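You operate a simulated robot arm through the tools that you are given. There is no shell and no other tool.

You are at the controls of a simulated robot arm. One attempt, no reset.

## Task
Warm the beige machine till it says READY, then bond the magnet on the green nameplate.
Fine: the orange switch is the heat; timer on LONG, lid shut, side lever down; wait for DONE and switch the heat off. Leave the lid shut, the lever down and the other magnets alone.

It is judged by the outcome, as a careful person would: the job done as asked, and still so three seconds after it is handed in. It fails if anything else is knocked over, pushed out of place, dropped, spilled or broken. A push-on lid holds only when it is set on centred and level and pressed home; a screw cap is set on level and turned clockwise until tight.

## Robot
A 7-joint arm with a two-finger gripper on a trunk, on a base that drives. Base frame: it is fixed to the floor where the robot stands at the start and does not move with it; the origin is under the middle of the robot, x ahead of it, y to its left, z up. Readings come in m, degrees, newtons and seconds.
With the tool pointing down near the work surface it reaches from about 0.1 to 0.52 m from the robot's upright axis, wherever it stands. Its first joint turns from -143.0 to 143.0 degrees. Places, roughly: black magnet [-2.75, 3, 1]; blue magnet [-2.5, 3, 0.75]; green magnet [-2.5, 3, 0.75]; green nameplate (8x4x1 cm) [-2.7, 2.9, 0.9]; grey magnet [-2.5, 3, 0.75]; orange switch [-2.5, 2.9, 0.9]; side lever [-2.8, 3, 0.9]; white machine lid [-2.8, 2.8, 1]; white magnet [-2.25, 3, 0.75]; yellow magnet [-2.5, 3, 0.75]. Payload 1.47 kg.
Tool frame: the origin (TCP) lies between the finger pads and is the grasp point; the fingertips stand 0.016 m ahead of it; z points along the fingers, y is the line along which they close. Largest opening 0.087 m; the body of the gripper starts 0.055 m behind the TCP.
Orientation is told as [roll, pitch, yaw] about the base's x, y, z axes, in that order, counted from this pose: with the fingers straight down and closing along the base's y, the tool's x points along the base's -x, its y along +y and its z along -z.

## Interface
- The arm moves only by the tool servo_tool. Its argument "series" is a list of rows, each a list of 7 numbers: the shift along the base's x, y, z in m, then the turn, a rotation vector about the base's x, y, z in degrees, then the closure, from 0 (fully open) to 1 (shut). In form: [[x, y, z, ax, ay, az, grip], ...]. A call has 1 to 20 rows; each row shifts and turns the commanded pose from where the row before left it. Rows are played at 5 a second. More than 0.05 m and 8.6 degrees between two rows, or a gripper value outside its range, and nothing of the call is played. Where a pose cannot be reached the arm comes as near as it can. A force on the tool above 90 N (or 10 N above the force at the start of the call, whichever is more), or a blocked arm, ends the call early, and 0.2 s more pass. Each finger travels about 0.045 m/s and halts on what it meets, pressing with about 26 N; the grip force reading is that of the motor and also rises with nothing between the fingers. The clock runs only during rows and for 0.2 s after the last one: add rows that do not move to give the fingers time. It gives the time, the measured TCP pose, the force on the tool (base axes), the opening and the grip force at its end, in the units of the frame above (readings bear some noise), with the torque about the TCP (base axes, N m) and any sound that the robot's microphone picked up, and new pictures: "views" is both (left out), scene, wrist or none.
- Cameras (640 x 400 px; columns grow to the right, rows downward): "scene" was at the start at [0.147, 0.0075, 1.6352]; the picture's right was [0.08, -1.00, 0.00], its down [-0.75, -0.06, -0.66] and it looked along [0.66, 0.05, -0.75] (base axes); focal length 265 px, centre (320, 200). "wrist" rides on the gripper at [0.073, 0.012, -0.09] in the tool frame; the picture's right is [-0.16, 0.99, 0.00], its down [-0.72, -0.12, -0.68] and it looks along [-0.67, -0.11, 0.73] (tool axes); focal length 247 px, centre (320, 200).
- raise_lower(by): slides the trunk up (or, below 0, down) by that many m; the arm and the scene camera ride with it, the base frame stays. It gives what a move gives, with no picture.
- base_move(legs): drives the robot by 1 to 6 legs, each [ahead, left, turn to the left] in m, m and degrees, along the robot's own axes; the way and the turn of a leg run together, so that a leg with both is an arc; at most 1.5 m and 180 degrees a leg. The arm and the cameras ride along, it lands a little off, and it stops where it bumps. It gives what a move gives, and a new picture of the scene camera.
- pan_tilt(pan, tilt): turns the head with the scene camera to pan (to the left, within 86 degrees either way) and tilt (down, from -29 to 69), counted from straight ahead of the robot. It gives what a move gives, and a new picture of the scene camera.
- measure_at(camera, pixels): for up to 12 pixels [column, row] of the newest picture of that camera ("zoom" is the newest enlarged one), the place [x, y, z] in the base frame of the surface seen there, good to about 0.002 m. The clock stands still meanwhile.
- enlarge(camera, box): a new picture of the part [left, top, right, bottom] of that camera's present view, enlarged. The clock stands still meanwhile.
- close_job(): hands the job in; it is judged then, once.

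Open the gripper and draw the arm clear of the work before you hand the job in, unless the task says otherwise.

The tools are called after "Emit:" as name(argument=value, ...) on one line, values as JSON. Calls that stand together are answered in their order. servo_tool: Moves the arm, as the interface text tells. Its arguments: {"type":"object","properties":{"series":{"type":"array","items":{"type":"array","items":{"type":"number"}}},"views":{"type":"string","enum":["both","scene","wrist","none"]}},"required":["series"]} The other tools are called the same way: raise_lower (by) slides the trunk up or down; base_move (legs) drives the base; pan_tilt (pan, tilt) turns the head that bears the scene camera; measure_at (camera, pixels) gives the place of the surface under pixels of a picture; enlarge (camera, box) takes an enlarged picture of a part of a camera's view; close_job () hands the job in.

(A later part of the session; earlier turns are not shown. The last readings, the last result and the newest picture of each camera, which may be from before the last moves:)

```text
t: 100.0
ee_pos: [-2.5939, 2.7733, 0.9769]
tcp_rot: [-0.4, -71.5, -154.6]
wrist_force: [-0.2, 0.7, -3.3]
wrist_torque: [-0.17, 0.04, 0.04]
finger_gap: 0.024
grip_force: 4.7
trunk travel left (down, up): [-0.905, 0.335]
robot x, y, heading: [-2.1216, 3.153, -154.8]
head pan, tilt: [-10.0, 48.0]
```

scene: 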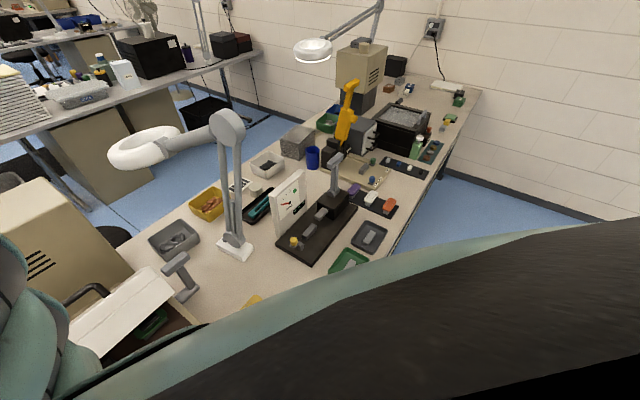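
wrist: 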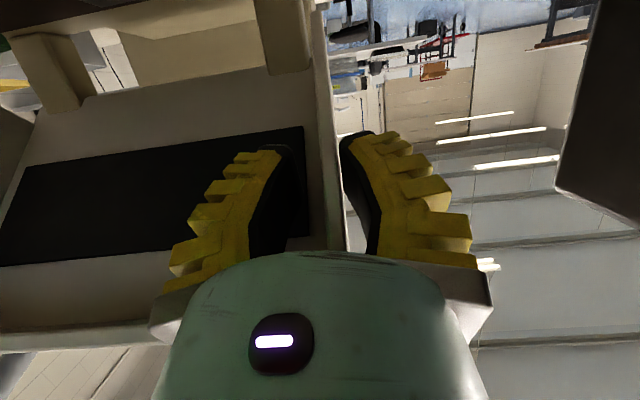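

The fingers are clear of the wall (gap 24 mm) and the lid stayed, with about 3 N resting on the inner finger. I measure the lid's surface now to get its angle.

Emit:
measure_at(camera="scene", pixels=[[90, 325], [130, 290], [150, 275], [165, 295], [130, 325], [100, 350], [115, 340], [180, 265], [190, 290], [150, 325]])

Emit:
measure_at(camera="wrist", pixels=[[100, 120], [150, 200], [100, 300], [60, 340], [330, 60], [325, 30], [200, 100], [30, 330]])

Emit:
enlarge(camera="scene", box=[40, 240, 232, 360])

```text
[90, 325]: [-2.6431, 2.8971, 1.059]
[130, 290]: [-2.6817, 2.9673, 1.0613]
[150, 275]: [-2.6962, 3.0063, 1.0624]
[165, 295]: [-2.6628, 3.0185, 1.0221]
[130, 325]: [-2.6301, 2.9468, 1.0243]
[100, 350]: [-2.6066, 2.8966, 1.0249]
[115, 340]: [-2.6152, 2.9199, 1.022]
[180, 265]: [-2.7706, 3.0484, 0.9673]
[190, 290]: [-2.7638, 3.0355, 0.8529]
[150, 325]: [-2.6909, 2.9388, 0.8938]
```

```text
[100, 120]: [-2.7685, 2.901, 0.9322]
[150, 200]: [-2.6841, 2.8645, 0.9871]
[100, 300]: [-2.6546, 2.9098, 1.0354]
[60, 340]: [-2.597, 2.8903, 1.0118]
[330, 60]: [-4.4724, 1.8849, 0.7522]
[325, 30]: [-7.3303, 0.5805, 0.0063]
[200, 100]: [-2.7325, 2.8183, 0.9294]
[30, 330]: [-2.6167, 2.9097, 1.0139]
```

```text
3.33 times, centred on (136, 300) of scene
```

zoom: 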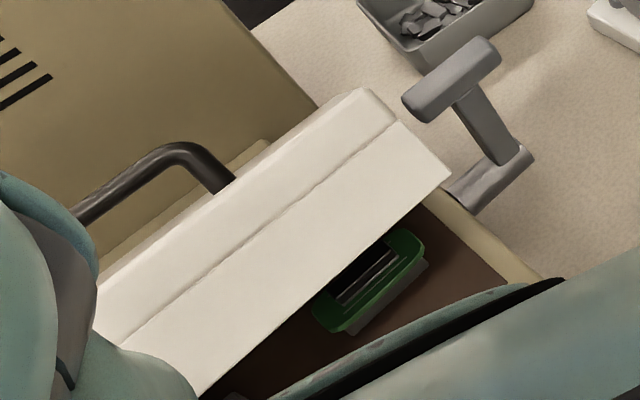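

The lid is at about 42 degrees above closed and its front rim rests on my inner finger, about 5 cm behind the tip. I lower it by sinking the trunk 3 cm with the finger still under it.

Emit:
raise_lower(by=-0.03)

Emit:
servo_tool(series=[[0, 0, 0, 0, 0, 0, 0.8]], views="both")

```text
t: 100.7
ee_pos: [-2.5811, 2.7791, 0.9382]
tcp_rot: [-0.3, -70.8, -154.4]
wrist_force: [55.0, 31.3, 15.9]
wrist_torque: [-0.47, 1.66, -1.56]
finger_gap: 0.024
grip_force: 4.9
trunk travel left (down, up): [-0.875, 0.365]
robot x, y, heading: [-2.1182, 3.1531, -154.8]
head pan, tilt: [-10.0, 48.0]
```

```text
t: 101.1
ee_pos: [-2.5816, 2.7785, 0.9382]
tcp_rot: [-0.2, -70.7, -154.6]
wrist_force: [62.1, 36.1, 18.0]
wrist_torque: [-0.5, 1.78, -1.71]
finger_gap: 0.024
grip_force: 4.9
trunk travel left (down, up): [-0.875, 0.365]
robot x, y, heading: [-2.1203, 3.1495, -154.8]
head pan, tilt: [-10.0, 48.0]
```

scene: 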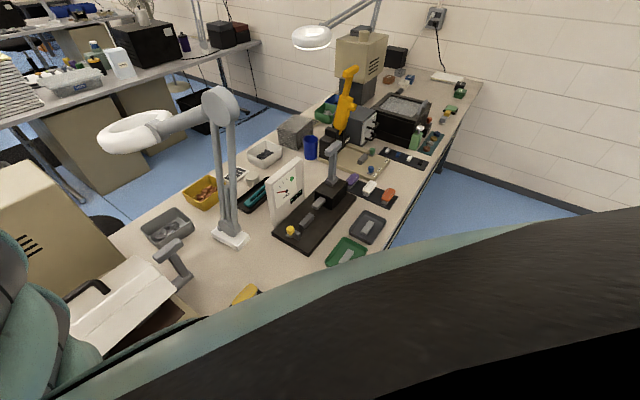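
wrist: 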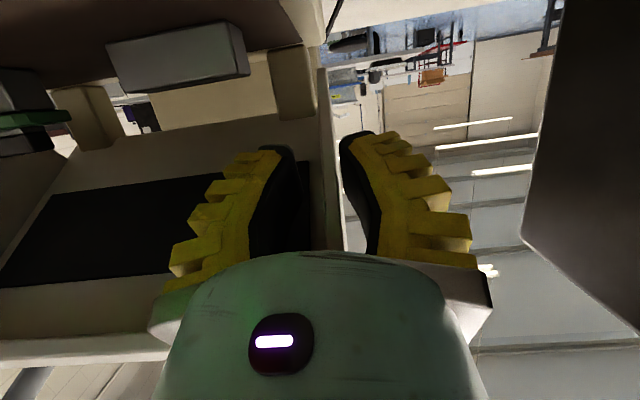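

The lid's front wall has met the palm of the gripper and pushes it back with about 70 N. I draw the tool back 3 cm toward the robot so the rim rides on the finger only.

Emit:
servo_tool(series=[[0.0091, 0.0042, 0, 0, 0, 0, 0.8], [0.0091, 0.0042, 0, 0, 0, 0, 0.8], [0.0045, 0.0021, 0, 0, 0, 0, 0.8]], views="wrist")

```text
t: 101.9
ee_pos: [-2.5734, 2.7825, 0.9477]
tcp_rot: [-0.3, -71.8, -154.5]
wrist_force: [0.3, 0.0, -2.0]
wrist_torque: [-0.11, 0.06, 0.03]
finger_gap: 0.0238
grip_force: 4.6
trunk travel left (down, up): [-0.875, 0.365]
robot x, y, heading: [-2.1217, 3.1498, -155.0]
head pan, tilt: [-10.0, 48.0]
```

wrist: 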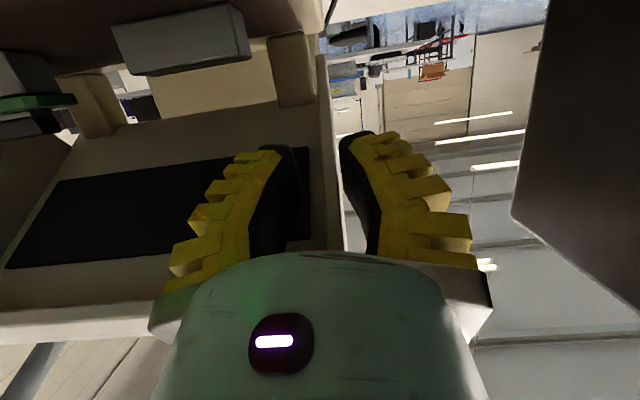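

The load is gone and the lid rests lightly on the finger (2 N). I now lower it along a planned path, pitching the tool down from 72 toward 45 degrees while drawing back, first half of it.

Emit:
servo_tool(series=[[0.006, 0.0023, -0.0061, 1.14, -2.42, 0, 0.8], [0.006, 0.0023, -0.0061, 1.14, -2.42, 0, 0.8], [0.006, 0.0023, -0.0061, 1.14, -2.42, 0, 0.8], [0.006, 0.0023, -0.0061, 1.14, -2.42, 0, 0.8], [0.006, 0.0023, -0.0061, 1.14, -2.42, 0, 0.8]], views="both")

```text
t: 103.1
ee_pos: [-2.54, 2.7943, 0.9156]
tcp_rot: [-0.3, -58.0, -154.5]
wrist_force: [0.9, 0.8, -1.9]
wrist_torque: [-0.11, 0.02, -0.03]
finger_gap: 0.0238
grip_force: 5.0
trunk travel left (down, up): [-0.875, 0.365]
robot x, y, heading: [-2.1196, 3.1536, -155.0]
head pan, tilt: [-10.0, 48.0]
```

scene: 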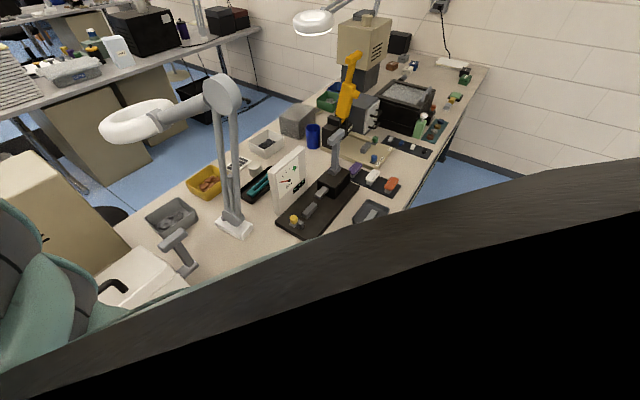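
wrist: 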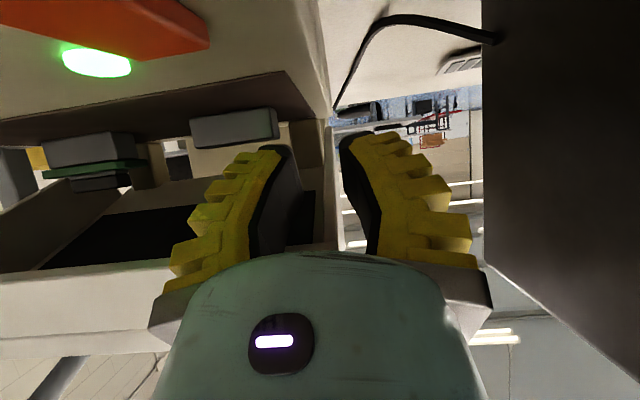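

The lid keeps following with about 2 N on the finger; the switch at (130, 25) stays clear of the camera. I do the second half of the lowering.

Emit:
servo_tool(series=[[0.0053, 0.0025, -0.0052, 1.11, -2.35, 0, 0.8], [0.0053, 0.0025, -0.0052, 1.11, -2.35, 0, 0.8], [0.0053, 0.0025, -0.0052, 1.11, -2.35, 0, 0.8], [0.0053, 0.0025, -0.0052, 1.11, -2.35, 0, 0.8], [0.0053, 0.0025, -0.005, 1.11, -2.35, 0, 0.8]], views="both")

```text
t: 104.3
ee_pos: [-2.5138, 2.8077, 0.8899]
tcp_rot: [-0.2, -45.3, -154.5]
wrist_force: [1.4, 1.5, -3.1]
wrist_torque: [-0.05, -0.07, -0.05]
finger_gap: 0.0236
grip_force: 5.0
trunk travel left (down, up): [-0.875, 0.365]
robot x, y, heading: [-2.1203, 3.156, -154.7]
head pan, tilt: [-10.0, 48.0]
```

scene: 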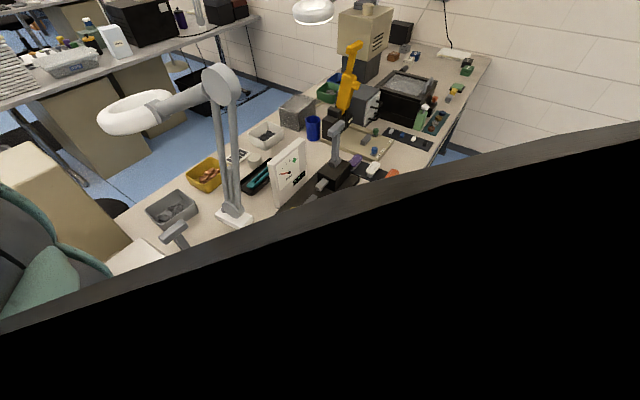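
wrist: 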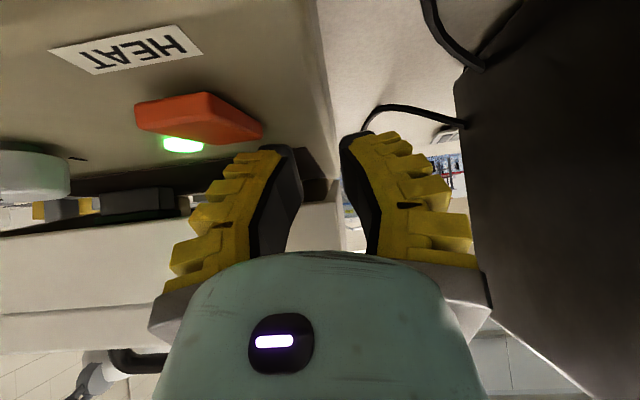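

The lid's front wall is now at rows 230 to 310 with only a narrow gap under it. I measure the rim to see how much is left.

Emit:
measure_at(camera="wrist", pixels=[[60, 245], [150, 235], [60, 300], [150, 295], [330, 200], [325, 240], [120, 200], [320, 180]])

Emit:
enlarge(camera="wrist", box=[0, 100, 400, 350])

```text
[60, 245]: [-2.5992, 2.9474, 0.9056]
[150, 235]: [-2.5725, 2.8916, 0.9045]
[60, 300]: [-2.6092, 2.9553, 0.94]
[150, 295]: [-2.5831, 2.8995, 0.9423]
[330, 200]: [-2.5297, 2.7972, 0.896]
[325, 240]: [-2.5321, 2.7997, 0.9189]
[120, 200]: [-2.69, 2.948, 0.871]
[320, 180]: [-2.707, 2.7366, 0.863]
```

```text
1.60 times, centred on (200, 225) of wrist
```

zoom: 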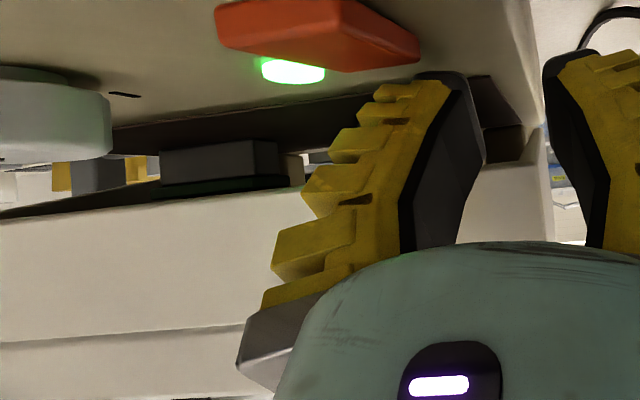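

The rim is about 4 cm above the panel and rests near the fingertip. I draw the tool straight back in small steps so the rim slides down the slanted tip and settles.

Emit:
servo_tool(series=[[0.0045, 0.0021, 0, 0, 0, 0, 0.8], [0.0045, 0.0021, 0, 0, 0, 0, 0.8], [0.0045, 0.0021, 0, 0, 0, 0, 0.8], [0.0045, 0.0021, 0, 0, 0, 0, 0.8], [0.0045, 0.0021, 0, 0, 0, 0, 0.8], [0.0045, 0.0021, 0, 0, 0, 0, 0.8], [0.0045, 0.0021, 0, 0, 0, 0, 0.8], [0.0045, 0.0021, 0, 0, 0, 0, 0.8], [0.0045, 0.0021, 0.002, 0, 0, 0, 0.8], [0.0045, 0.0021, 0.004, 0, 0, 0, 0.8]], views="both")

```text
t: 106.5
ee_pos: [-2.4696, 2.8267, 0.8972]
tcp_rot: [0.0, -45.3, -154.8]
wrist_force: [-0.1, -0.3, -0.1]
wrist_torque: [0.05, 0.01, -0.01]
finger_gap: 0.0237
grip_force: 5.1
trunk travel left (down, up): [-0.875, 0.365]
robot x, y, heading: [-2.1246, 3.1523, -155.0]
head pan, tilt: [-10.0, 48.0]
```

scene: 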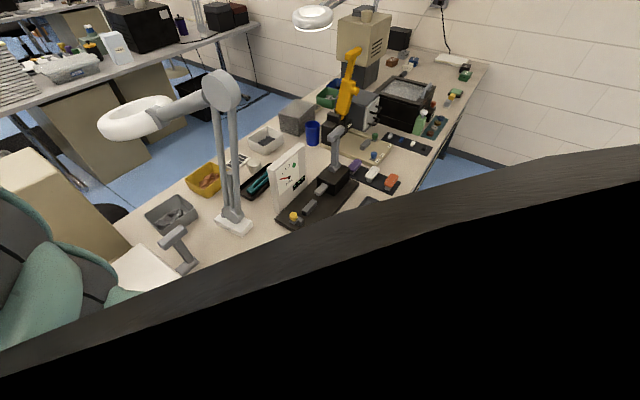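
wrist: 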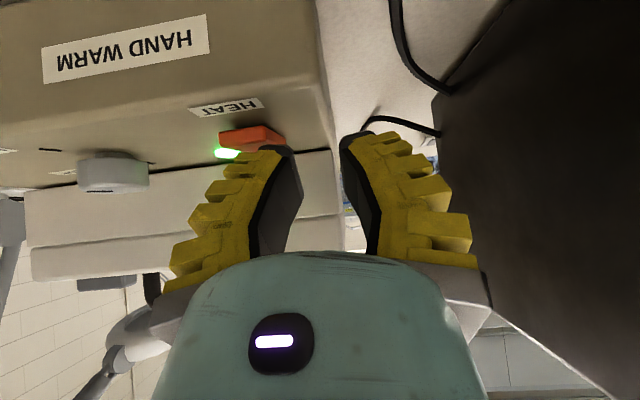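

The lid is down on the panel, its front wall flush at row 185. I raise the tool clear and look at the closed lid and the lever.

Emit:
servo_tool(series=[[0, 0, 0.03, 0, 0, 0, 0.8], [0, 0, 0.04, 0, 0, 0, 0.8], [0, 0, 0.04, 0, 0, 0, 0.8], [0, 0, 0.03, 0, 0, 0, 0.8]], views="wrist")

```text
t: 107.5
ee_pos: [-2.4701, 2.8291, 1.0385]
tcp_rot: [-0.1, -45.4, -154.8]
wrist_force: [-0.7, 0.3, -0.5]
wrist_torque: [-0.03, -0.01, -0.02]
finger_gap: 0.0238
grip_force: 4.6
trunk travel left (down, up): [-0.875, 0.365]
robot x, y, heading: [-2.1189, 3.1503, -155.1]
head pan, tilt: [-10.0, 48.0]
```

wrist: 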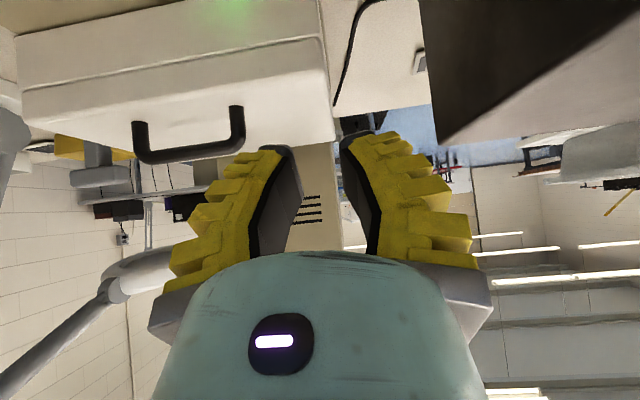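

The lid is shut with its dark handle on top at (190, 140). I measure its top corners to check that it lies flat, and the lever at (95, 175).

Emit:
measure_at(camera="wrist", pixels=[[40, 105], [310, 55], [310, 120], [60, 140], [200, 80], [240, 80], [95, 175], [95, 155], [30, 150]])

Emit:
measure_at(camera="scene", pixels=[[140, 260], [160, 275], [125, 270], [175, 230], [185, 225], [165, 238], [185, 255], [188, 268]])

```text
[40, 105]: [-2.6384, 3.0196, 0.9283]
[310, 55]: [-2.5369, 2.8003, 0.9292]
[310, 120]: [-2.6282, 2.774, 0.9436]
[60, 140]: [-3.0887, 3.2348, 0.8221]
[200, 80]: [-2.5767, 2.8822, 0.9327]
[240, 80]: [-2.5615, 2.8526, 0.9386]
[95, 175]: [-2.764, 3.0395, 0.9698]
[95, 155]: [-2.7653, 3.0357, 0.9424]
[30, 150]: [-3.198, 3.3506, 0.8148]
```

```text
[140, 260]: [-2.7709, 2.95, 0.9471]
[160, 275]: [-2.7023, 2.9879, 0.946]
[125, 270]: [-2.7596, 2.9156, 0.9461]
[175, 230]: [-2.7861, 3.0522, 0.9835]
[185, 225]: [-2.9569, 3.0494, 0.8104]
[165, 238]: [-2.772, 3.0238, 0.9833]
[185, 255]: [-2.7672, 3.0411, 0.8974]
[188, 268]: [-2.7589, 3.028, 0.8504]
```

The lid lies level (top at z 0.944 to 0.947). Next is the lever: its T-handle is at about u 3.92, v -1.23, z 0.97. I zoom in to measure the handle's ends exactly.

Emit:
enlarge(camera="scene", box=[130, 215, 210, 265])

Emit:
measure_at(camera="zoom", pixels=[[260, 220], [275, 190], [350, 110], [440, 110], [460, 140], [380, 180], [300, 260], [430, 250], [330, 150], [400, 90]])

```text
8.00 times, centred on (170, 240) of scene
```

zoom: 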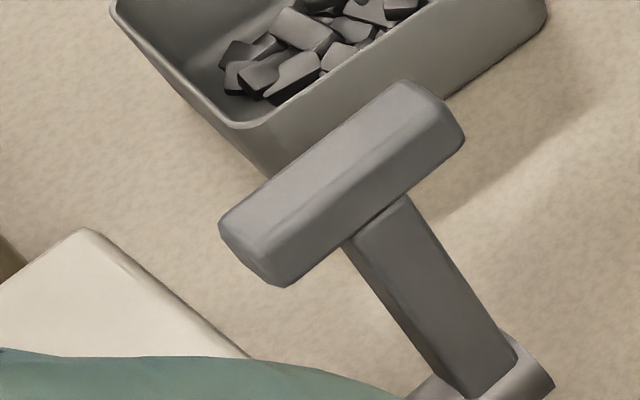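

```text
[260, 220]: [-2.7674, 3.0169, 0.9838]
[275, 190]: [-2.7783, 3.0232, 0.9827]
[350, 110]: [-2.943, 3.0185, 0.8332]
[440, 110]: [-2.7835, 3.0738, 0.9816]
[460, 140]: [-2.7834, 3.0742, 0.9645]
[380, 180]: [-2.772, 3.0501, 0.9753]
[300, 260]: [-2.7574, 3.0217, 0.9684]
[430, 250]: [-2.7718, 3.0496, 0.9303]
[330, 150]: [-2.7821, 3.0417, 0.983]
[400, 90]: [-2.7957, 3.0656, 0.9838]
```

The T-handle spans u 3.893 to 3.966 (73 mm), narrower than my opening, so I can take it by its two ends and let it turn between the pads. I open fully and move over to in front of and above the lever at z 1.06, keeping clear of the lamp on the right.

Emit:
servo_tool(series=[[-0.0291, 0.0308, 0.003, 0.29, -0.61, 0, 0], [-0.0291, 0.0308, 0.003, 0.29, -0.61, 0, 0], [-0.0291, 0.0308, 0.003, 0.29, -0.61, 0, 0], [-0.0291, 0.0308, 0.003, 0.29, -0.61, 0, 0], [-0.0291, 0.0308, 0.003, 0.29, -0.61, 0, 0], [-0.0291, 0.0308, 0.003, 0.29, -0.61, 0, 0], [-0.0291, 0.0308, 0.003, 0.29, -0.61, 0, 0], [-0.0291, 0.0308, 0.003, 0.29, -0.61, 0, 0], [0, 0, 0, 0, 0, 0, 0]], views="both")

```text
t: 108.4
ee_pos: [-2.4971, 2.8296, 1.059]
tcp_rot: [1.5, -45.9, -133.1]
wrist_force: [-0.1, -0.3, -0.4]
wrist_torque: [0.02, 0.0, -0.04]
finger_gap: 0.0869
grip_force: 0.0
trunk travel left (down, up): [-0.875, 0.365]
robot x, y, heading: [-2.1235, 3.1518, -154.8]
head pan, tilt: [-10.0, 48.0]
stopped in row 4: the arm was blocked; the commanded pose is now the measured one
```

scene: 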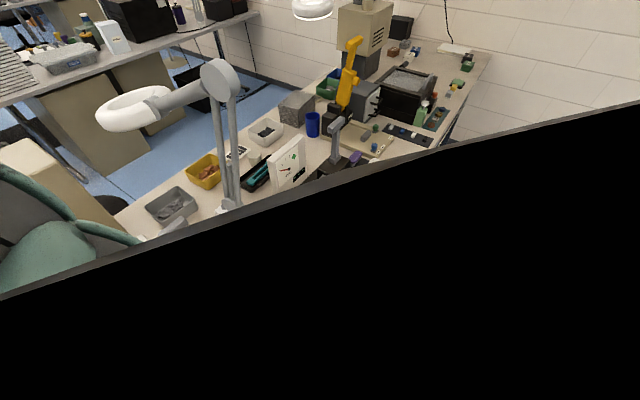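
wrist: 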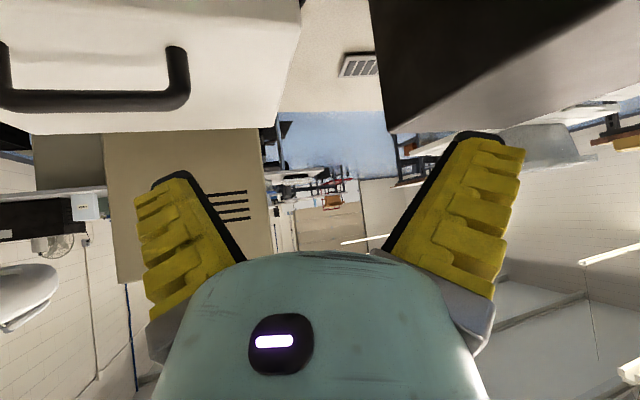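

The arm got stopped in a folded pose with its yaw turned by 22 degrees, well above the lid. I turn it back while moving outward, where it has more freedom.

Emit:
servo_tool(series=[[-0.015, -0.007, 0, 0, 0, -5.4, 0], [-0.015, -0.007, 0, 0, 0, -5.4, 0], [-0.015, -0.007, 0, 0, 0, -5.4, 0], [-0.015, -0.007, 0, 0, 0, -5.4, 0], [0, 0, 0, 0, 0, 0, 0]], views="none")

```text
t: 109.6
ee_pos: [-2.5559, 2.8102, 1.0541]
tcp_rot: [1.1, -45.1, -155.2]
wrist_force: [0.0, 0.3, 0.7]
wrist_torque: [-0.01, -0.01, 0.04]
finger_gap: 0.0869
grip_force: 0.1
trunk travel left (down, up): [-0.875, 0.365]
robot x, y, heading: [-2.119, 3.1514, -154.9]
head pan, tilt: [-10.0, 48.0]
```

The tool is square again over the lid's left part at z 1.054. I move right along the machine to in front of the lever.

Emit:
servo_tool(series=[[-0.0195, 0.0326, 0, 0, 0, 0, 0], [-0.0195, 0.0326, 0, 0, 0, 0, 0], [-0.0195, 0.0326, 0, 0, 0, 0, 0], [-0.0195, 0.0326, 0, 0, 0, 0, 0], [-0.0195, 0.0326, 0, 0, 0, 0, 0], [-0.0195, 0.0326, 0, 0, 0, 0, 0], [-0.0195, 0.0326, 0, 0, 0, 0, 0], [-0.0195, 0.0326, 0, 0, 0, 0, 0], [0, 0, 0, 0, 0, 0, 0]], views="both")

```text
t: 111.6
ee_pos: [-2.711, 3.0715, 1.0549]
tcp_rot: [1.0, -45.1, -154.9]
wrist_force: [0.8, -0.5, 0.4]
wrist_torque: [0.0, 0.02, 0.01]
finger_gap: 0.0871
grip_force: 0.0
trunk travel left (down, up): [-0.875, 0.365]
robot x, y, heading: [-2.121, 3.1523, -154.7]
head pan, tilt: [-10.0, 48.0]
```

scene: 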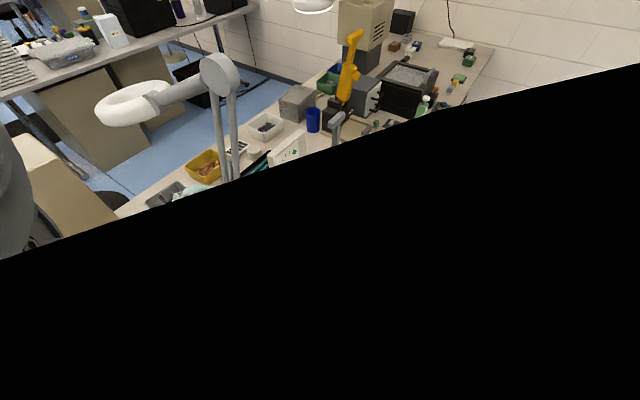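
wrist: 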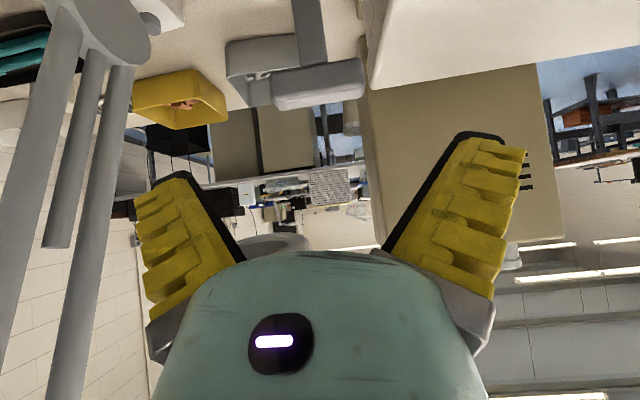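

The T-handle is at (318, 87), spanning columns 273 to 364, straight ahead of the fingers. I measure its ends again from here.

Emit:
enlarge(camera="wrist", box=[220, 30, 412, 150])

Emit:
measure_at(camera="wrist", pixels=[[276, 92], [278, 75], [361, 88], [358, 68], [318, 95], [318, 75], [300, 30], [323, 30], [318, 103], [375, 60], [375, 30], [90, 20]])

```text
3.33 times, centred on (316, 90) of wrist
```

zoom: 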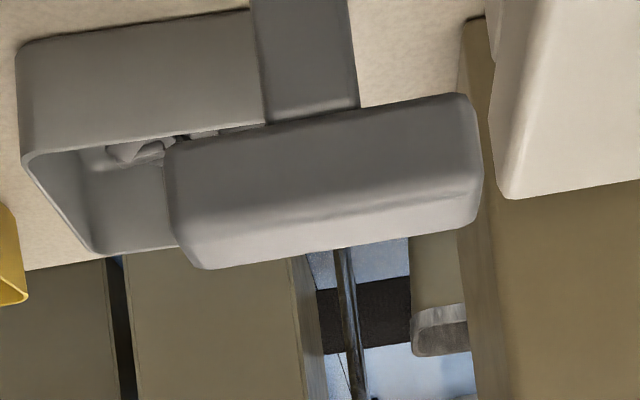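

```text
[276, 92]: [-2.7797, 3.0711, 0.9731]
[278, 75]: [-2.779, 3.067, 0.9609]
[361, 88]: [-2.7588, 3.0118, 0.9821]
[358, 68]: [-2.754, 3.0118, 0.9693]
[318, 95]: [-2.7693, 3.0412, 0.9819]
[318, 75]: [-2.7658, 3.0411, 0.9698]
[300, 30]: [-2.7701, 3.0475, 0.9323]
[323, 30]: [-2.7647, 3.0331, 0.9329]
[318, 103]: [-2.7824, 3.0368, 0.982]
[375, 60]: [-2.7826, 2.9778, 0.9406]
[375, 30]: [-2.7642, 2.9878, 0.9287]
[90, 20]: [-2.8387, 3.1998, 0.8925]
```

The handle's ends are at u 3.893 and 3.963, centre 3.928, with the lid's right edge at 3.875. I narrow the opening to about 80 mm and approach along the tool's axis, two thirds of the way first.

Emit:
servo_tool(series=[[-0.0131, -0.0065, -0.017, 0, 0, 0, 0.08], [-0.0131, -0.0065, -0.017, 0, 0, 0, 0.08], [-0.0131, -0.0065, -0.017, 0, 0, 0, 0.08], [0, 0, 0, 0, 0, 0, 0.08]], views="wrist")

```text
t: 112.6
ee_pos: [-2.7516, 3.0495, 1.0034]
tcp_rot: [1.1, -45.1, -155.0]
wrist_force: [-0.4, 0.5, 0.4]
wrist_torque: [0.01, 0.0, 0.03]
finger_gap: 0.0818
grip_force: 1.5
trunk travel left (down, up): [-0.875, 0.365]
robot x, y, heading: [-2.124, 3.1498, -154.8]
head pan, tilt: [-10.0, 48.0]
```

wrist: 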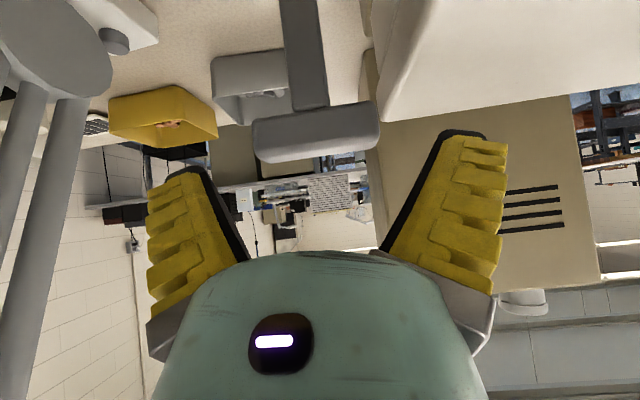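

The handle is centred between the fingertips (columns 252 to 380). I go the last 3 cm in.

Emit:
servo_tool(series=[[-0.0083, -0.0035, -0.0111, 0, 0, 0, 0.08], [-0.0083, -0.0035, -0.0111, 0, 0, 0, 0.08], [-0.0083, -0.0034, -0.0111, 0, 0, 0, 0.08], [0, 0, 0, 0, 0, 0, 0.08]], views="wrist")

```text
t: 113.6
ee_pos: [-2.7764, 3.0387, 0.9704]
tcp_rot: [1.2, -45.1, -155.0]
wrist_force: [-0.2, -0.5, 0.4]
wrist_torque: [0.0, 0.03, 0.01]
finger_gap: 0.0817
grip_force: 0.6
trunk travel left (down, up): [-0.875, 0.365]
robot x, y, heading: [-2.1213, 3.1525, -154.7]
head pan, tilt: [-10.0, 48.0]
```

wrist: 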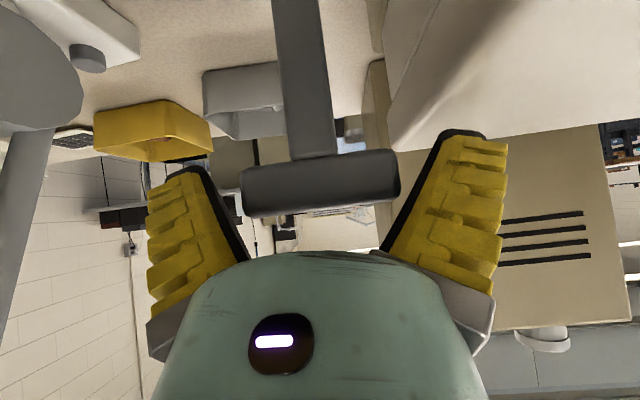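

The handle is between the fingers with no contact so far. I close on its ends.

Emit:
servo_tool(series=[[0, 0, 0, 0, 0, 0, 0.2], [0, 0, 0, 0, 0, 0, 0.3], [0, 0, 0, 0, 0, 0, 0.4], [0, 0, 0, 0, 0, 0, 0.4]], views="wrist")

```text
t: 114.6
ee_pos: [-2.7766, 3.0392, 0.9703]
tcp_rot: [1.2, -45.0, -155.1]
wrist_force: [1.4, -0.6, 0.8]
wrist_torque: [-0.04, -0.14, 0.09]
finger_gap: 0.0713
grip_force: 30.1
trunk travel left (down, up): [-0.875, 0.365]
robot x, y, heading: [-2.1235, 3.1525, -154.8]
head pan, tilt: [-10.0, 48.0]
```

wrist: 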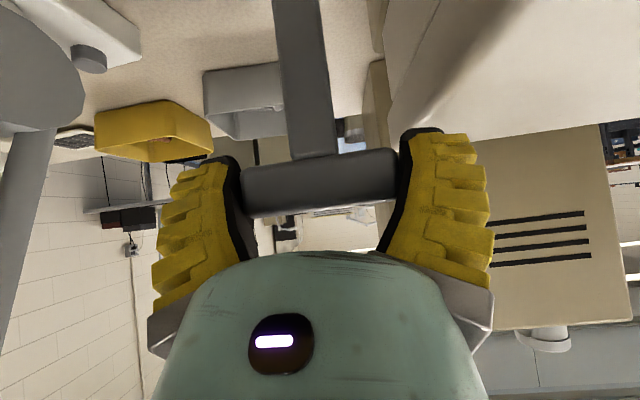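

Gripped at both ends (gap 71 mm). I pull the lever toward the robot along its arc, the first 15 degrees, watching the force.

Emit:
servo_tool(series=[[0.0048, 0.0022, -0.0002, 0, 0, 0, 0.4], [0.0047, 0.0022, -0.0003, 0, 0, 0, 0.4], [0.0047, 0.0022, -0.0006, 0, 0, 0, 0.4], [0.0047, 0.0022, -0.0007, 0, 0, 0, 0.4], [0.0047, 0.0021, -0.0011, 0, 0, 0, 0.4], [0.0046, 0.0022, -0.0012, 0, 0, 0, 0.4]], views="wrist")

```text
t: 116.0
ee_pos: [-2.7505, 3.0516, 0.9679]
tcp_rot: [1.0, -45.3, -154.8]
wrist_force: [-2.6, -2.0, 11.2]
wrist_torque: [-0.14, 0.59, -0.01]
finger_gap: 0.0716
grip_force: 29.6
trunk travel left (down, up): [-0.875, 0.365]
robot x, y, heading: [-2.1229, 3.1551, -154.6]
head pan, tilt: [-10.0, 48.0]
```

wrist: 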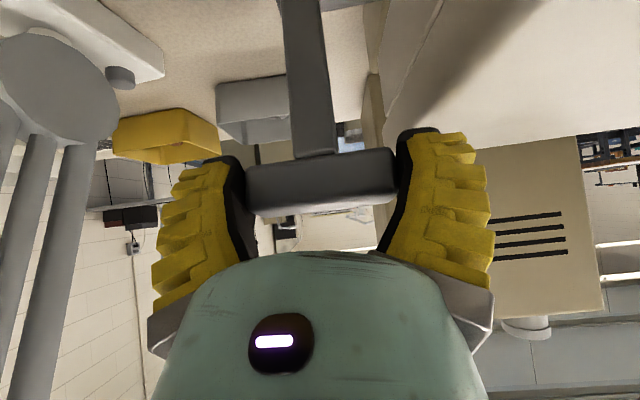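

The lever follows easily. I continue to about 40 degrees, with the arc corrected slightly for the upward push felt.

Emit:
servo_tool(series=[[0.0112, 0.0052, -0.0008, 0, 0, 0, 0.4], [0.0091, 0.0042, -0.0028, 0, 0, 0, 0.4], [0.0088, 0.0041, -0.004, 0, 0, 0, 0.4], [0.0084, 0.0039, -0.0048, 0, 0, 0, 0.4], [0.0081, 0.0038, -0.0057, 0, 0, 0, 0.4], [0.0075, 0.0035, -0.0064, 0, 0, 0, 0.4]], views="wrist")

```text
t: 117.4
ee_pos: [-2.7142, 3.0691, 0.9571]
tcp_rot: [1.9, -47.3, -155.9]
wrist_force: [-27.9, -15.4, 53.9]
wrist_torque: [-2.08, -0.26, -1.1]
finger_gap: 0.0683
grip_force: 29.8
trunk travel left (down, up): [-0.875, 0.365]
robot x, y, heading: [-2.1249, 3.1546, -155.0]
head pan, tilt: [-10.0, 48.0]
```

wrist: 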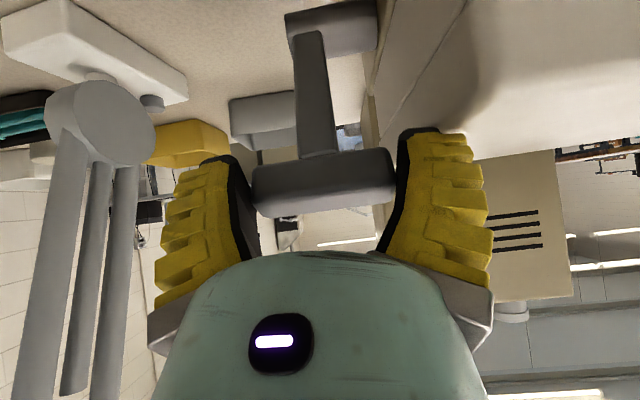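

The force jumped to about 63 N and the torque shows it all acts on the left finger (offset about 37 mm), so that finger is likely touching the lid's edge rather than the lever resisting. I look closely.

Emit:
enlarge(camera="wrist", box=[340, 60, 532, 180])

Emit:
measure_at(camera="zoom", pixels=[[250, 120], [290, 230], [330, 180], [180, 180], [200, 100], [420, 200], [380, 240], [270, 260], [150, 60], [320, 60]])

```text
3.33 times, centred on (436, 120) of wrist
```

zoom: 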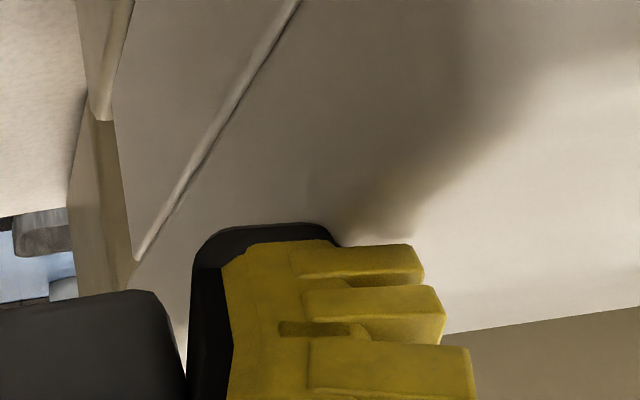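

```text
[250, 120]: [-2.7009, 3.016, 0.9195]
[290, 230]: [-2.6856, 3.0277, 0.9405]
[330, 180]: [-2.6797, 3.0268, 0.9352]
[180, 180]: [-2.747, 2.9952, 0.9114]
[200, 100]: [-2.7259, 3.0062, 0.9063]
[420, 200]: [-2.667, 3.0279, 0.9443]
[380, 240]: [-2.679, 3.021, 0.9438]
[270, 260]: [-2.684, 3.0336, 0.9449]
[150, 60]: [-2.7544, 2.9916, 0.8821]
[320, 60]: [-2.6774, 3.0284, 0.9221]
```

The finger's yellow outer part is pressing on the lid's right top edge, so I can't go lower holding both ends. I go back up the arc a little to unload, then open and see if the lever stays put.

Emit:
servo_tool(series=[[-0.008, -0.0037, 0.007, 0, 0, 0, 0.4], [-0.008, -0.0037, 0.006, 0, 0, 0, 0.4], [-0.008, -0.0037, 0.005, 0, 0, 0, 0.4], [0, 0, 0, 0, 0, 0, 0.4]], views="none")

```text
t: 118.4
ee_pos: [-2.7155, 3.0684, 0.9562]
tcp_rot: [1.3, -44.5, -155.2]
wrist_force: [31.2, 12.0, 48.0]
wrist_torque: [-1.38, -1.56, 1.47]
finger_gap: 0.0693
grip_force: 30.0
trunk travel left (down, up): [-0.875, 0.365]
robot x, y, heading: [-2.1193, 3.1528, -154.7]
head pan, tilt: [-10.0, 48.0]
```

The forces haven't eased yet. I hold a moment to let things settle and look again.

Emit:
servo_tool(series=[[0, 0, 0, 0, 0, 0, 0.4], [0, 0, 0, 0, 0, 0, 0.4]], views="wrist")

```text
t: 119.0
ee_pos: [-2.7165, 3.0679, 0.9557]
tcp_rot: [1.1, -44.7, -154.9]
wrist_force: [31.1, 12.5, 35.8]
wrist_torque: [-0.83, -1.34, 1.6]
finger_gap: 0.0692
grip_force: 29.9
trunk travel left (down, up): [-0.875, 0.365]
robot x, y, heading: [-2.1196, 3.1522, -155.0]
head pan, tilt: [-10.0, 48.0]
```

wrist: 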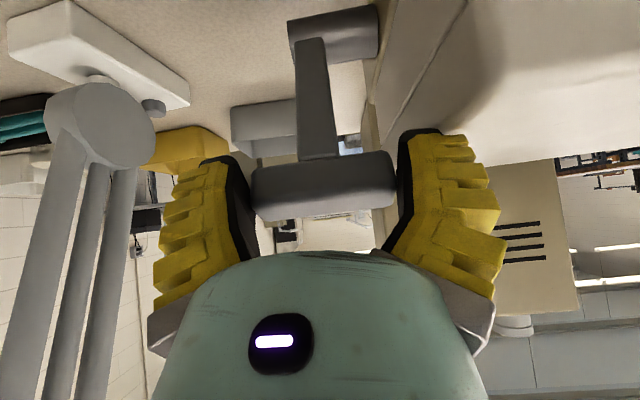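

The left finger is bowed against the lid's edge. I ease the grip to just about the handle's length (gap about 71 mm) without moving, to free the finger.

Emit:
servo_tool(series=[[0, 0, 0, 0, 0, 0, 0.19], [0, 0, 0, 0, 0, 0, 0.18], [0, 0, 0, 0, 0, 0, 0.18]], views="wrist")

```text
t: 119.8
ee_pos: [-2.7206, 3.0656, 0.9595]
tcp_rot: [1.3, -45.1, -155.0]
wrist_force: [-0.8, 1.0, 2.9]
wrist_torque: [-0.19, -0.09, -0.18]
finger_gap: 0.0746
grip_force: 1.7
trunk travel left (down, up): [-0.875, 0.365]
robot x, y, heading: [-2.1238, 3.1533, -154.7]
head pan, tilt: [-10.0, 48.0]
```

wrist: 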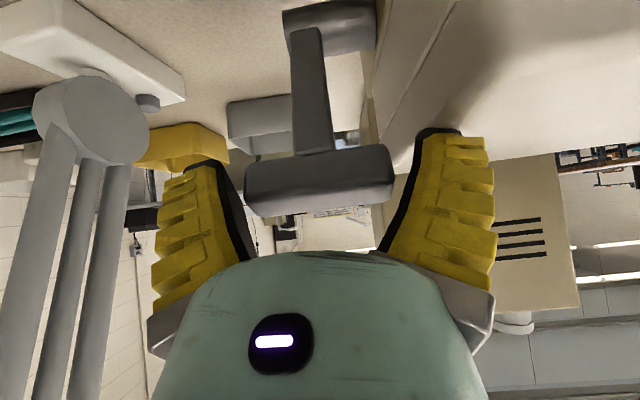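

The load is gone and the lever stays where it is, about 30 degrees forward. I withdraw along the tool axis, up and back.

Emit:
servo_tool(series=[[0.004, 0.0019, 0.012, 0, 0, 0, 0.18], [0.0064, 0.003, 0.012, 0, 0, 0, 0.12], [0.0096, 0.0045, 0.012, 0, 0, 0, 0.1], [0.0128, 0.006, 0.014, 0, 0, 0, 0.1], [0.0128, 0.006, 0.014, 0, 0, 0, 0.1], [0, 0, 0, 0, 0, 0, 0.1]], views="wrist")

```text
t: 121.2
ee_pos: [-2.6735, 3.0889, 1.0234]
tcp_rot: [1.1, -45.0, -155.1]
wrist_force: [0.9, -0.1, -0.1]
wrist_torque: [0.05, -0.02, 0.02]
finger_gap: 0.0801
grip_force: 1.5
trunk travel left (down, up): [-0.875, 0.365]
robot x, y, heading: [-2.1217, 3.1471, -154.7]
head pan, tilt: [-10.0, 48.0]
```

wrist: 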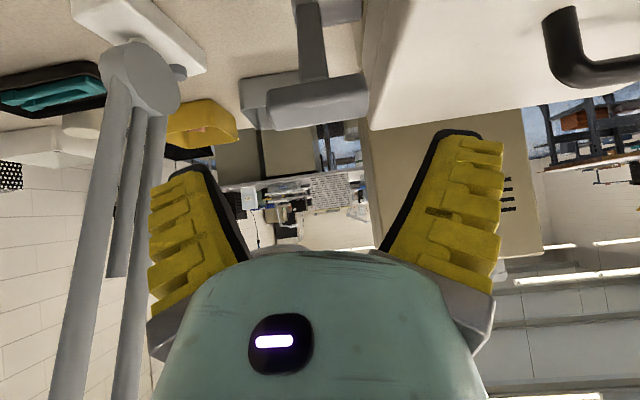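

The fingers are clear and the handle shows at (318, 100). I measure where the lever stands now.

Emit:
measure_at(camera="wrist", pixels=[[318, 85], [318, 105], [318, 120], [280, 115], [360, 100], [312, 50], [312, 20], [330, 10], [375, 60], [380, 120]])

Emit:
enlarge(camera="wrist", box=[220, 0, 412, 120])

```text
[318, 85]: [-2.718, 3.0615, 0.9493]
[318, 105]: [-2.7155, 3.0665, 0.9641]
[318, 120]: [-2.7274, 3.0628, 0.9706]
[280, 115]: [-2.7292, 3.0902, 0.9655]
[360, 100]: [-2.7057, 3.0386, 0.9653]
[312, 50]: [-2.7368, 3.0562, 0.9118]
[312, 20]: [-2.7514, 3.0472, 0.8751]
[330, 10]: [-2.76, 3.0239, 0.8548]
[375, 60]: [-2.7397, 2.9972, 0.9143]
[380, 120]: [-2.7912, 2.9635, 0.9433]
```

```text
3.33 times, centred on (316, 60) of wrist
```

zoom: 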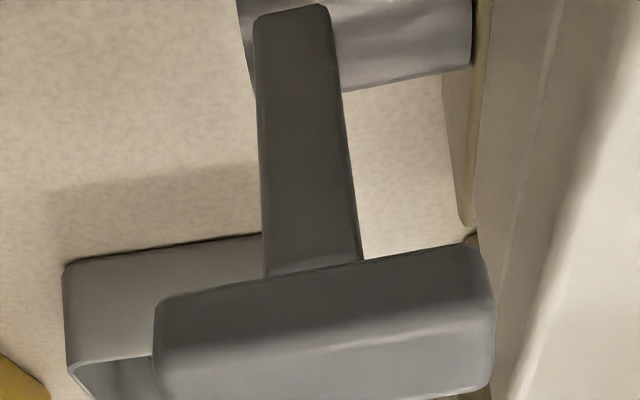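

The lever has stayed about 25 degrees forward, its handle centre near v -1.178, z 0.953. I'll finish with closed fingers resting on the handle's back and top edge and push it forward and down; I close the fingers, move above it slightly right of centre, and lower the trunk 4 cm for reach.

Emit:
servo_tool(series=[[-0.0117, 0.0004, 0.019, 0, 0, 0, 0.5], [-0.0117, 0.0004, 0.019, 0, 0, 0, 1], [-0.0117, 0.0005, 0.019, 0, 0, 0, 1], [0, 0, 0, 0, 0, 0, 1], [0, 0, 0, 0, 0, 0, 1]], views="none")

Emit:
raise_lower(by=-0.04)

Emit:
servo_tool(series=[[0, 0, 0, 0, 0, 0, 1]], views="wrist")

```text
t: 122.4
ee_pos: [-2.7097, 3.0897, 1.0807]
tcp_rot: [1.1, -45.0, -155.1]
wrist_force: [-0.4, -0.1, -0.3]
wrist_torque: [-0.01, -0.02, 0.0]
finger_gap: 0.0001
grip_force: 15.6
trunk travel left (down, up): [-0.875, 0.365]
robot x, y, heading: [-2.124, 3.1546, -154.9]
head pan, tilt: [-10.0, 48.0]
```

```text
t: 123.2
ee_pos: [-2.7085, 3.0903, 1.0417]
tcp_rot: [1.2, -45.2, -155.1]
wrist_force: [0.9, -0.1, 0.1]
wrist_torque: [-0.01, -0.02, 0.02]
finger_gap: 0.0001
grip_force: 25.3
trunk travel left (down, up): [-0.835, 0.405]
robot x, y, heading: [-2.1195, 3.1548, -155.0]
head pan, tilt: [-10.0, 48.0]
```

```text
t: 123.6
ee_pos: [-2.7081, 3.09, 1.0412]
tcp_rot: [1.1, -45.0, -155.1]
wrist_force: [0.2, 0.3, -0.1]
wrist_torque: [0.02, -0.04, 0.01]
finger_gap: 0.0001
grip_force: 26.0
trunk travel left (down, up): [-0.835, 0.405]
robot x, y, heading: [-2.1198, 3.1549, -154.8]
head pan, tilt: [-10.0, 48.0]
```

wrist: 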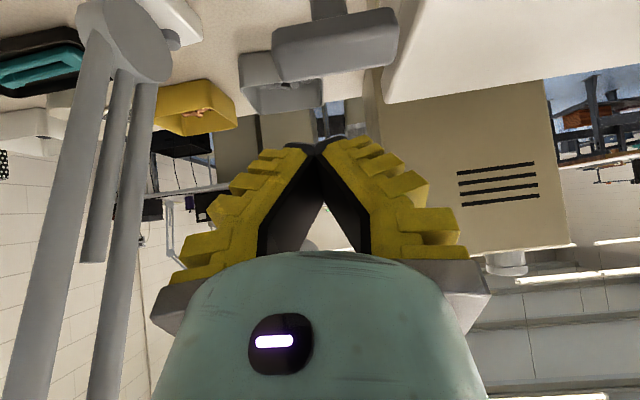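

The closed fingertips point past the handle's top edge, at u 3.945. I slide in along the tool axis so the fingers lie just above and behind the handle.

Emit:
servo_tool(series=[[-0.0103, -0.0048, -0.0122, 0, 0, 0, 1], [-0.0103, -0.0048, -0.0122, 0, 0, 0, 1], [-0.0103, -0.0048, -0.0122, 0, 0, 0, 1], [-0.0103, -0.0048, -0.0122, 0, 0, 0, 1], [-0.0103, -0.0048, -0.0122, 0, 0, 0, 1]], views="wrist")

```text
t: 124.8
ee_pos: [-2.7607, 3.0654, 0.9783]
tcp_rot: [1.2, -45.0, -154.9]
wrist_force: [0.3, 0.1, 0.1]
wrist_torque: [0.02, -0.03, -0.01]
finger_gap: 0.0001
grip_force: 25.9
trunk travel left (down, up): [-0.835, 0.405]
robot x, y, heading: [-2.1193, 3.1501, -154.8]
head pan, tilt: [-10.0, 48.0]
```

wrist: 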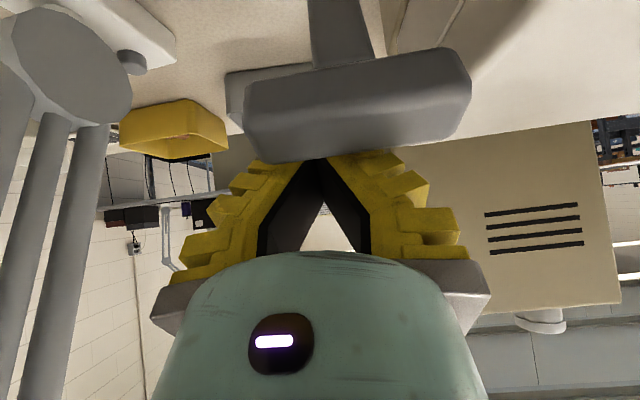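

The fingers are behind and above the handle with no contact yet. I push forward and down along the arc, first to about 45 degrees.

Emit:
servo_tool(series=[[0.0112, 0.0052, -0.0063, 0, 0, 0, 1], [0.0112, 0.0052, -0.0063, 0, 0, 0, 1], [0.0068, 0.0032, -0.0063, 0, 0, 0, 1], [0.0068, 0.0032, -0.0063, 0, 0, 0, 1]], views="wrist")

```text
t: 125.8
ee_pos: [-2.7245, 3.0817, 0.9549]
tcp_rot: [1.4, -45.0, -155.1]
wrist_force: [0.6, -1.0, 0.7]
wrist_torque: [0.0, 0.0, 0.01]
finger_gap: 0.0
grip_force: 28.2
trunk travel left (down, up): [-0.835, 0.405]
robot x, y, heading: [-2.1192, 3.1554, -154.7]
head pan, tilt: [-10.0, 48.0]
```

wrist: 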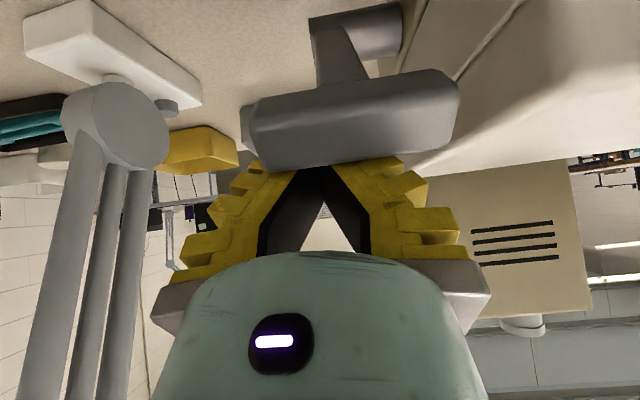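

The lever moves with hardly any force. I push on to about 65 degrees.

Emit:
servo_tool(series=[[0.0057, 0.0026, -0.0075, 0, 0, 0, 1], [0.0057, 0.0026, -0.0075, 0, 0, 0, 1], [0.0044, 0.0021, -0.0085, 0, 0, 0, 1], [0.0044, 0.0021, -0.0085, 0, 0, 0, 1]], views="wrist")

```text
t: 126.8
ee_pos: [-2.7049, 3.0912, 0.9216]
tcp_rot: [1.1, -45.1, -155.0]
wrist_force: [0.5, 0.0, -0.2]
wrist_torque: [-0.01, -0.02, -0.01]
finger_gap: 0.0002
grip_force: 28.2
trunk travel left (down, up): [-0.835, 0.405]
robot x, y, heading: [-2.1208, 3.1533, -154.6]
head pan, tilt: [-10.0, 48.0]
```

wrist: 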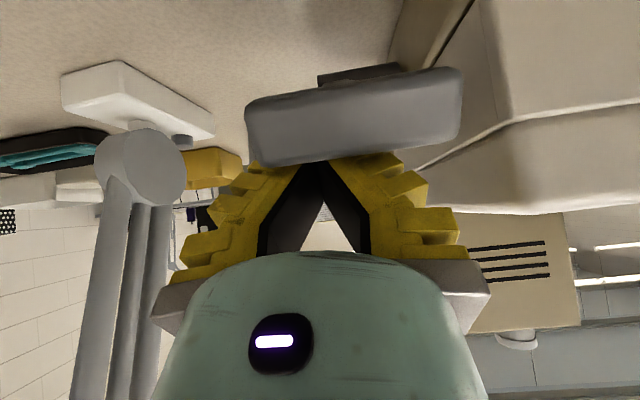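

Still free. I push further down to about 80 degrees in smaller steps, watching for the end stop.

Emit:
servo_tool(series=[[0.003, 0.0014, -0.0092, 0, 0, 0, 1], [0.003, 0.0014, -0.0092, 0, 0, 0, 1], [0.0008, 0.0004, -0.0048, 0, 0, 0, 1]], views="wrist")

```text
t: 127.6
ee_pos: [-2.7098, 3.0916, 0.9107]
tcp_rot: [1.1, -46.6, -155.2]
wrist_force: [0.0, -3.9, 62.2]
wrist_torque: [-0.57, -0.56, -0.01]
finger_gap: 0.0002
grip_force: 28.2
trunk travel left (down, up): [-0.835, 0.405]
robot x, y, heading: [-2.1214, 3.1524, -154.5]
head pan, tilt: [-10.0, 48.0]
```

wrist: 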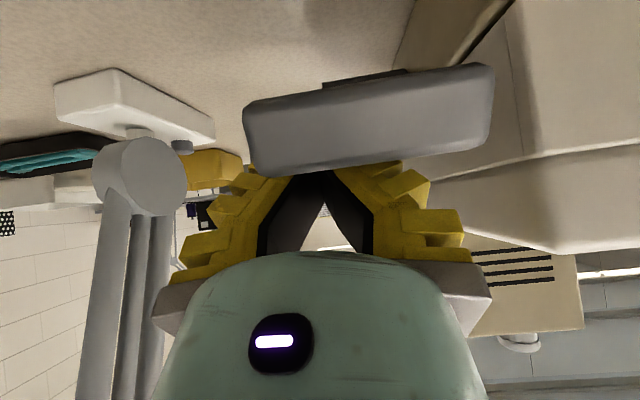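

A firm stop came at 62 N, on the handle's middle, so the lever has reached its end. I lift off backward along the tool axis and look.

Emit:
servo_tool(series=[[-0.003, -0.0014, 0.008, 0, 0, 0, 1], [0.01, 0.0047, 0.012, 0, 0, 0, 1], [0.014, 0.0065, 0.016, 0, 0, 0, 1], [0.018, 0.0085, 0.02, 0, 0, 0, 1], [0.018, 0.0085, 0.02, 0, 0, 0, 1]], views="wrist")

```text
t: 128.8
ee_pos: [-2.6408, 3.1219, 0.9745]
tcp_rot: [1.3, -45.0, -155.2]
wrist_force: [-0.1, -0.6, 0.3]
wrist_torque: [0.02, -0.02, -0.02]
finger_gap: 0.0
grip_force: 27.7
trunk travel left (down, up): [-0.835, 0.405]
robot x, y, heading: [-2.1185, 3.1523, -155.0]
head pan, tilt: [-10.0, 48.0]
```

wrist: 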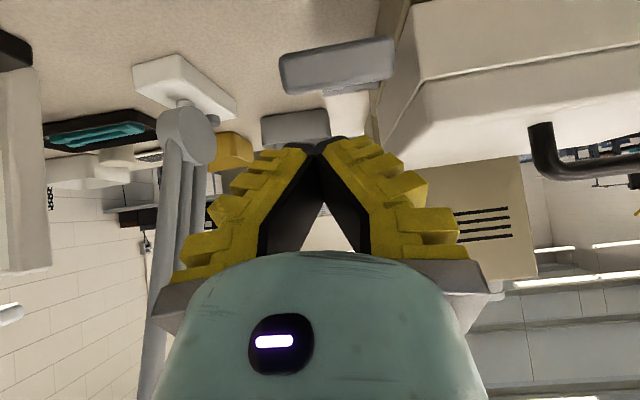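

The handle now points toward the camera at (338, 65). I measure it to confirm the lever's angle.

Emit:
measure_at(camera="wrist", pixels=[[338, 62], [338, 75], [338, 50], [300, 70], [380, 65], [390, 20], [440, 100]])

Emit:
enlarge(camera="wrist", box=[240, 0, 432, 120])

```text
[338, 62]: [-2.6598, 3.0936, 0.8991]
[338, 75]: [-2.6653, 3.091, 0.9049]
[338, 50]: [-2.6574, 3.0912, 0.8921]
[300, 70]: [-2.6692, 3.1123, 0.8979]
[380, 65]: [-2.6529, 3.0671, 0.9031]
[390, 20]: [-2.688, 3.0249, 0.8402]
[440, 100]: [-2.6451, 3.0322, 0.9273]
```

```text
3.33 times, centred on (336, 60) of wrist
```

zoom: 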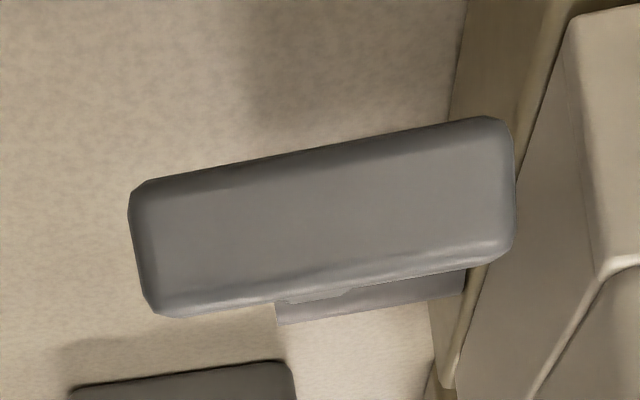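

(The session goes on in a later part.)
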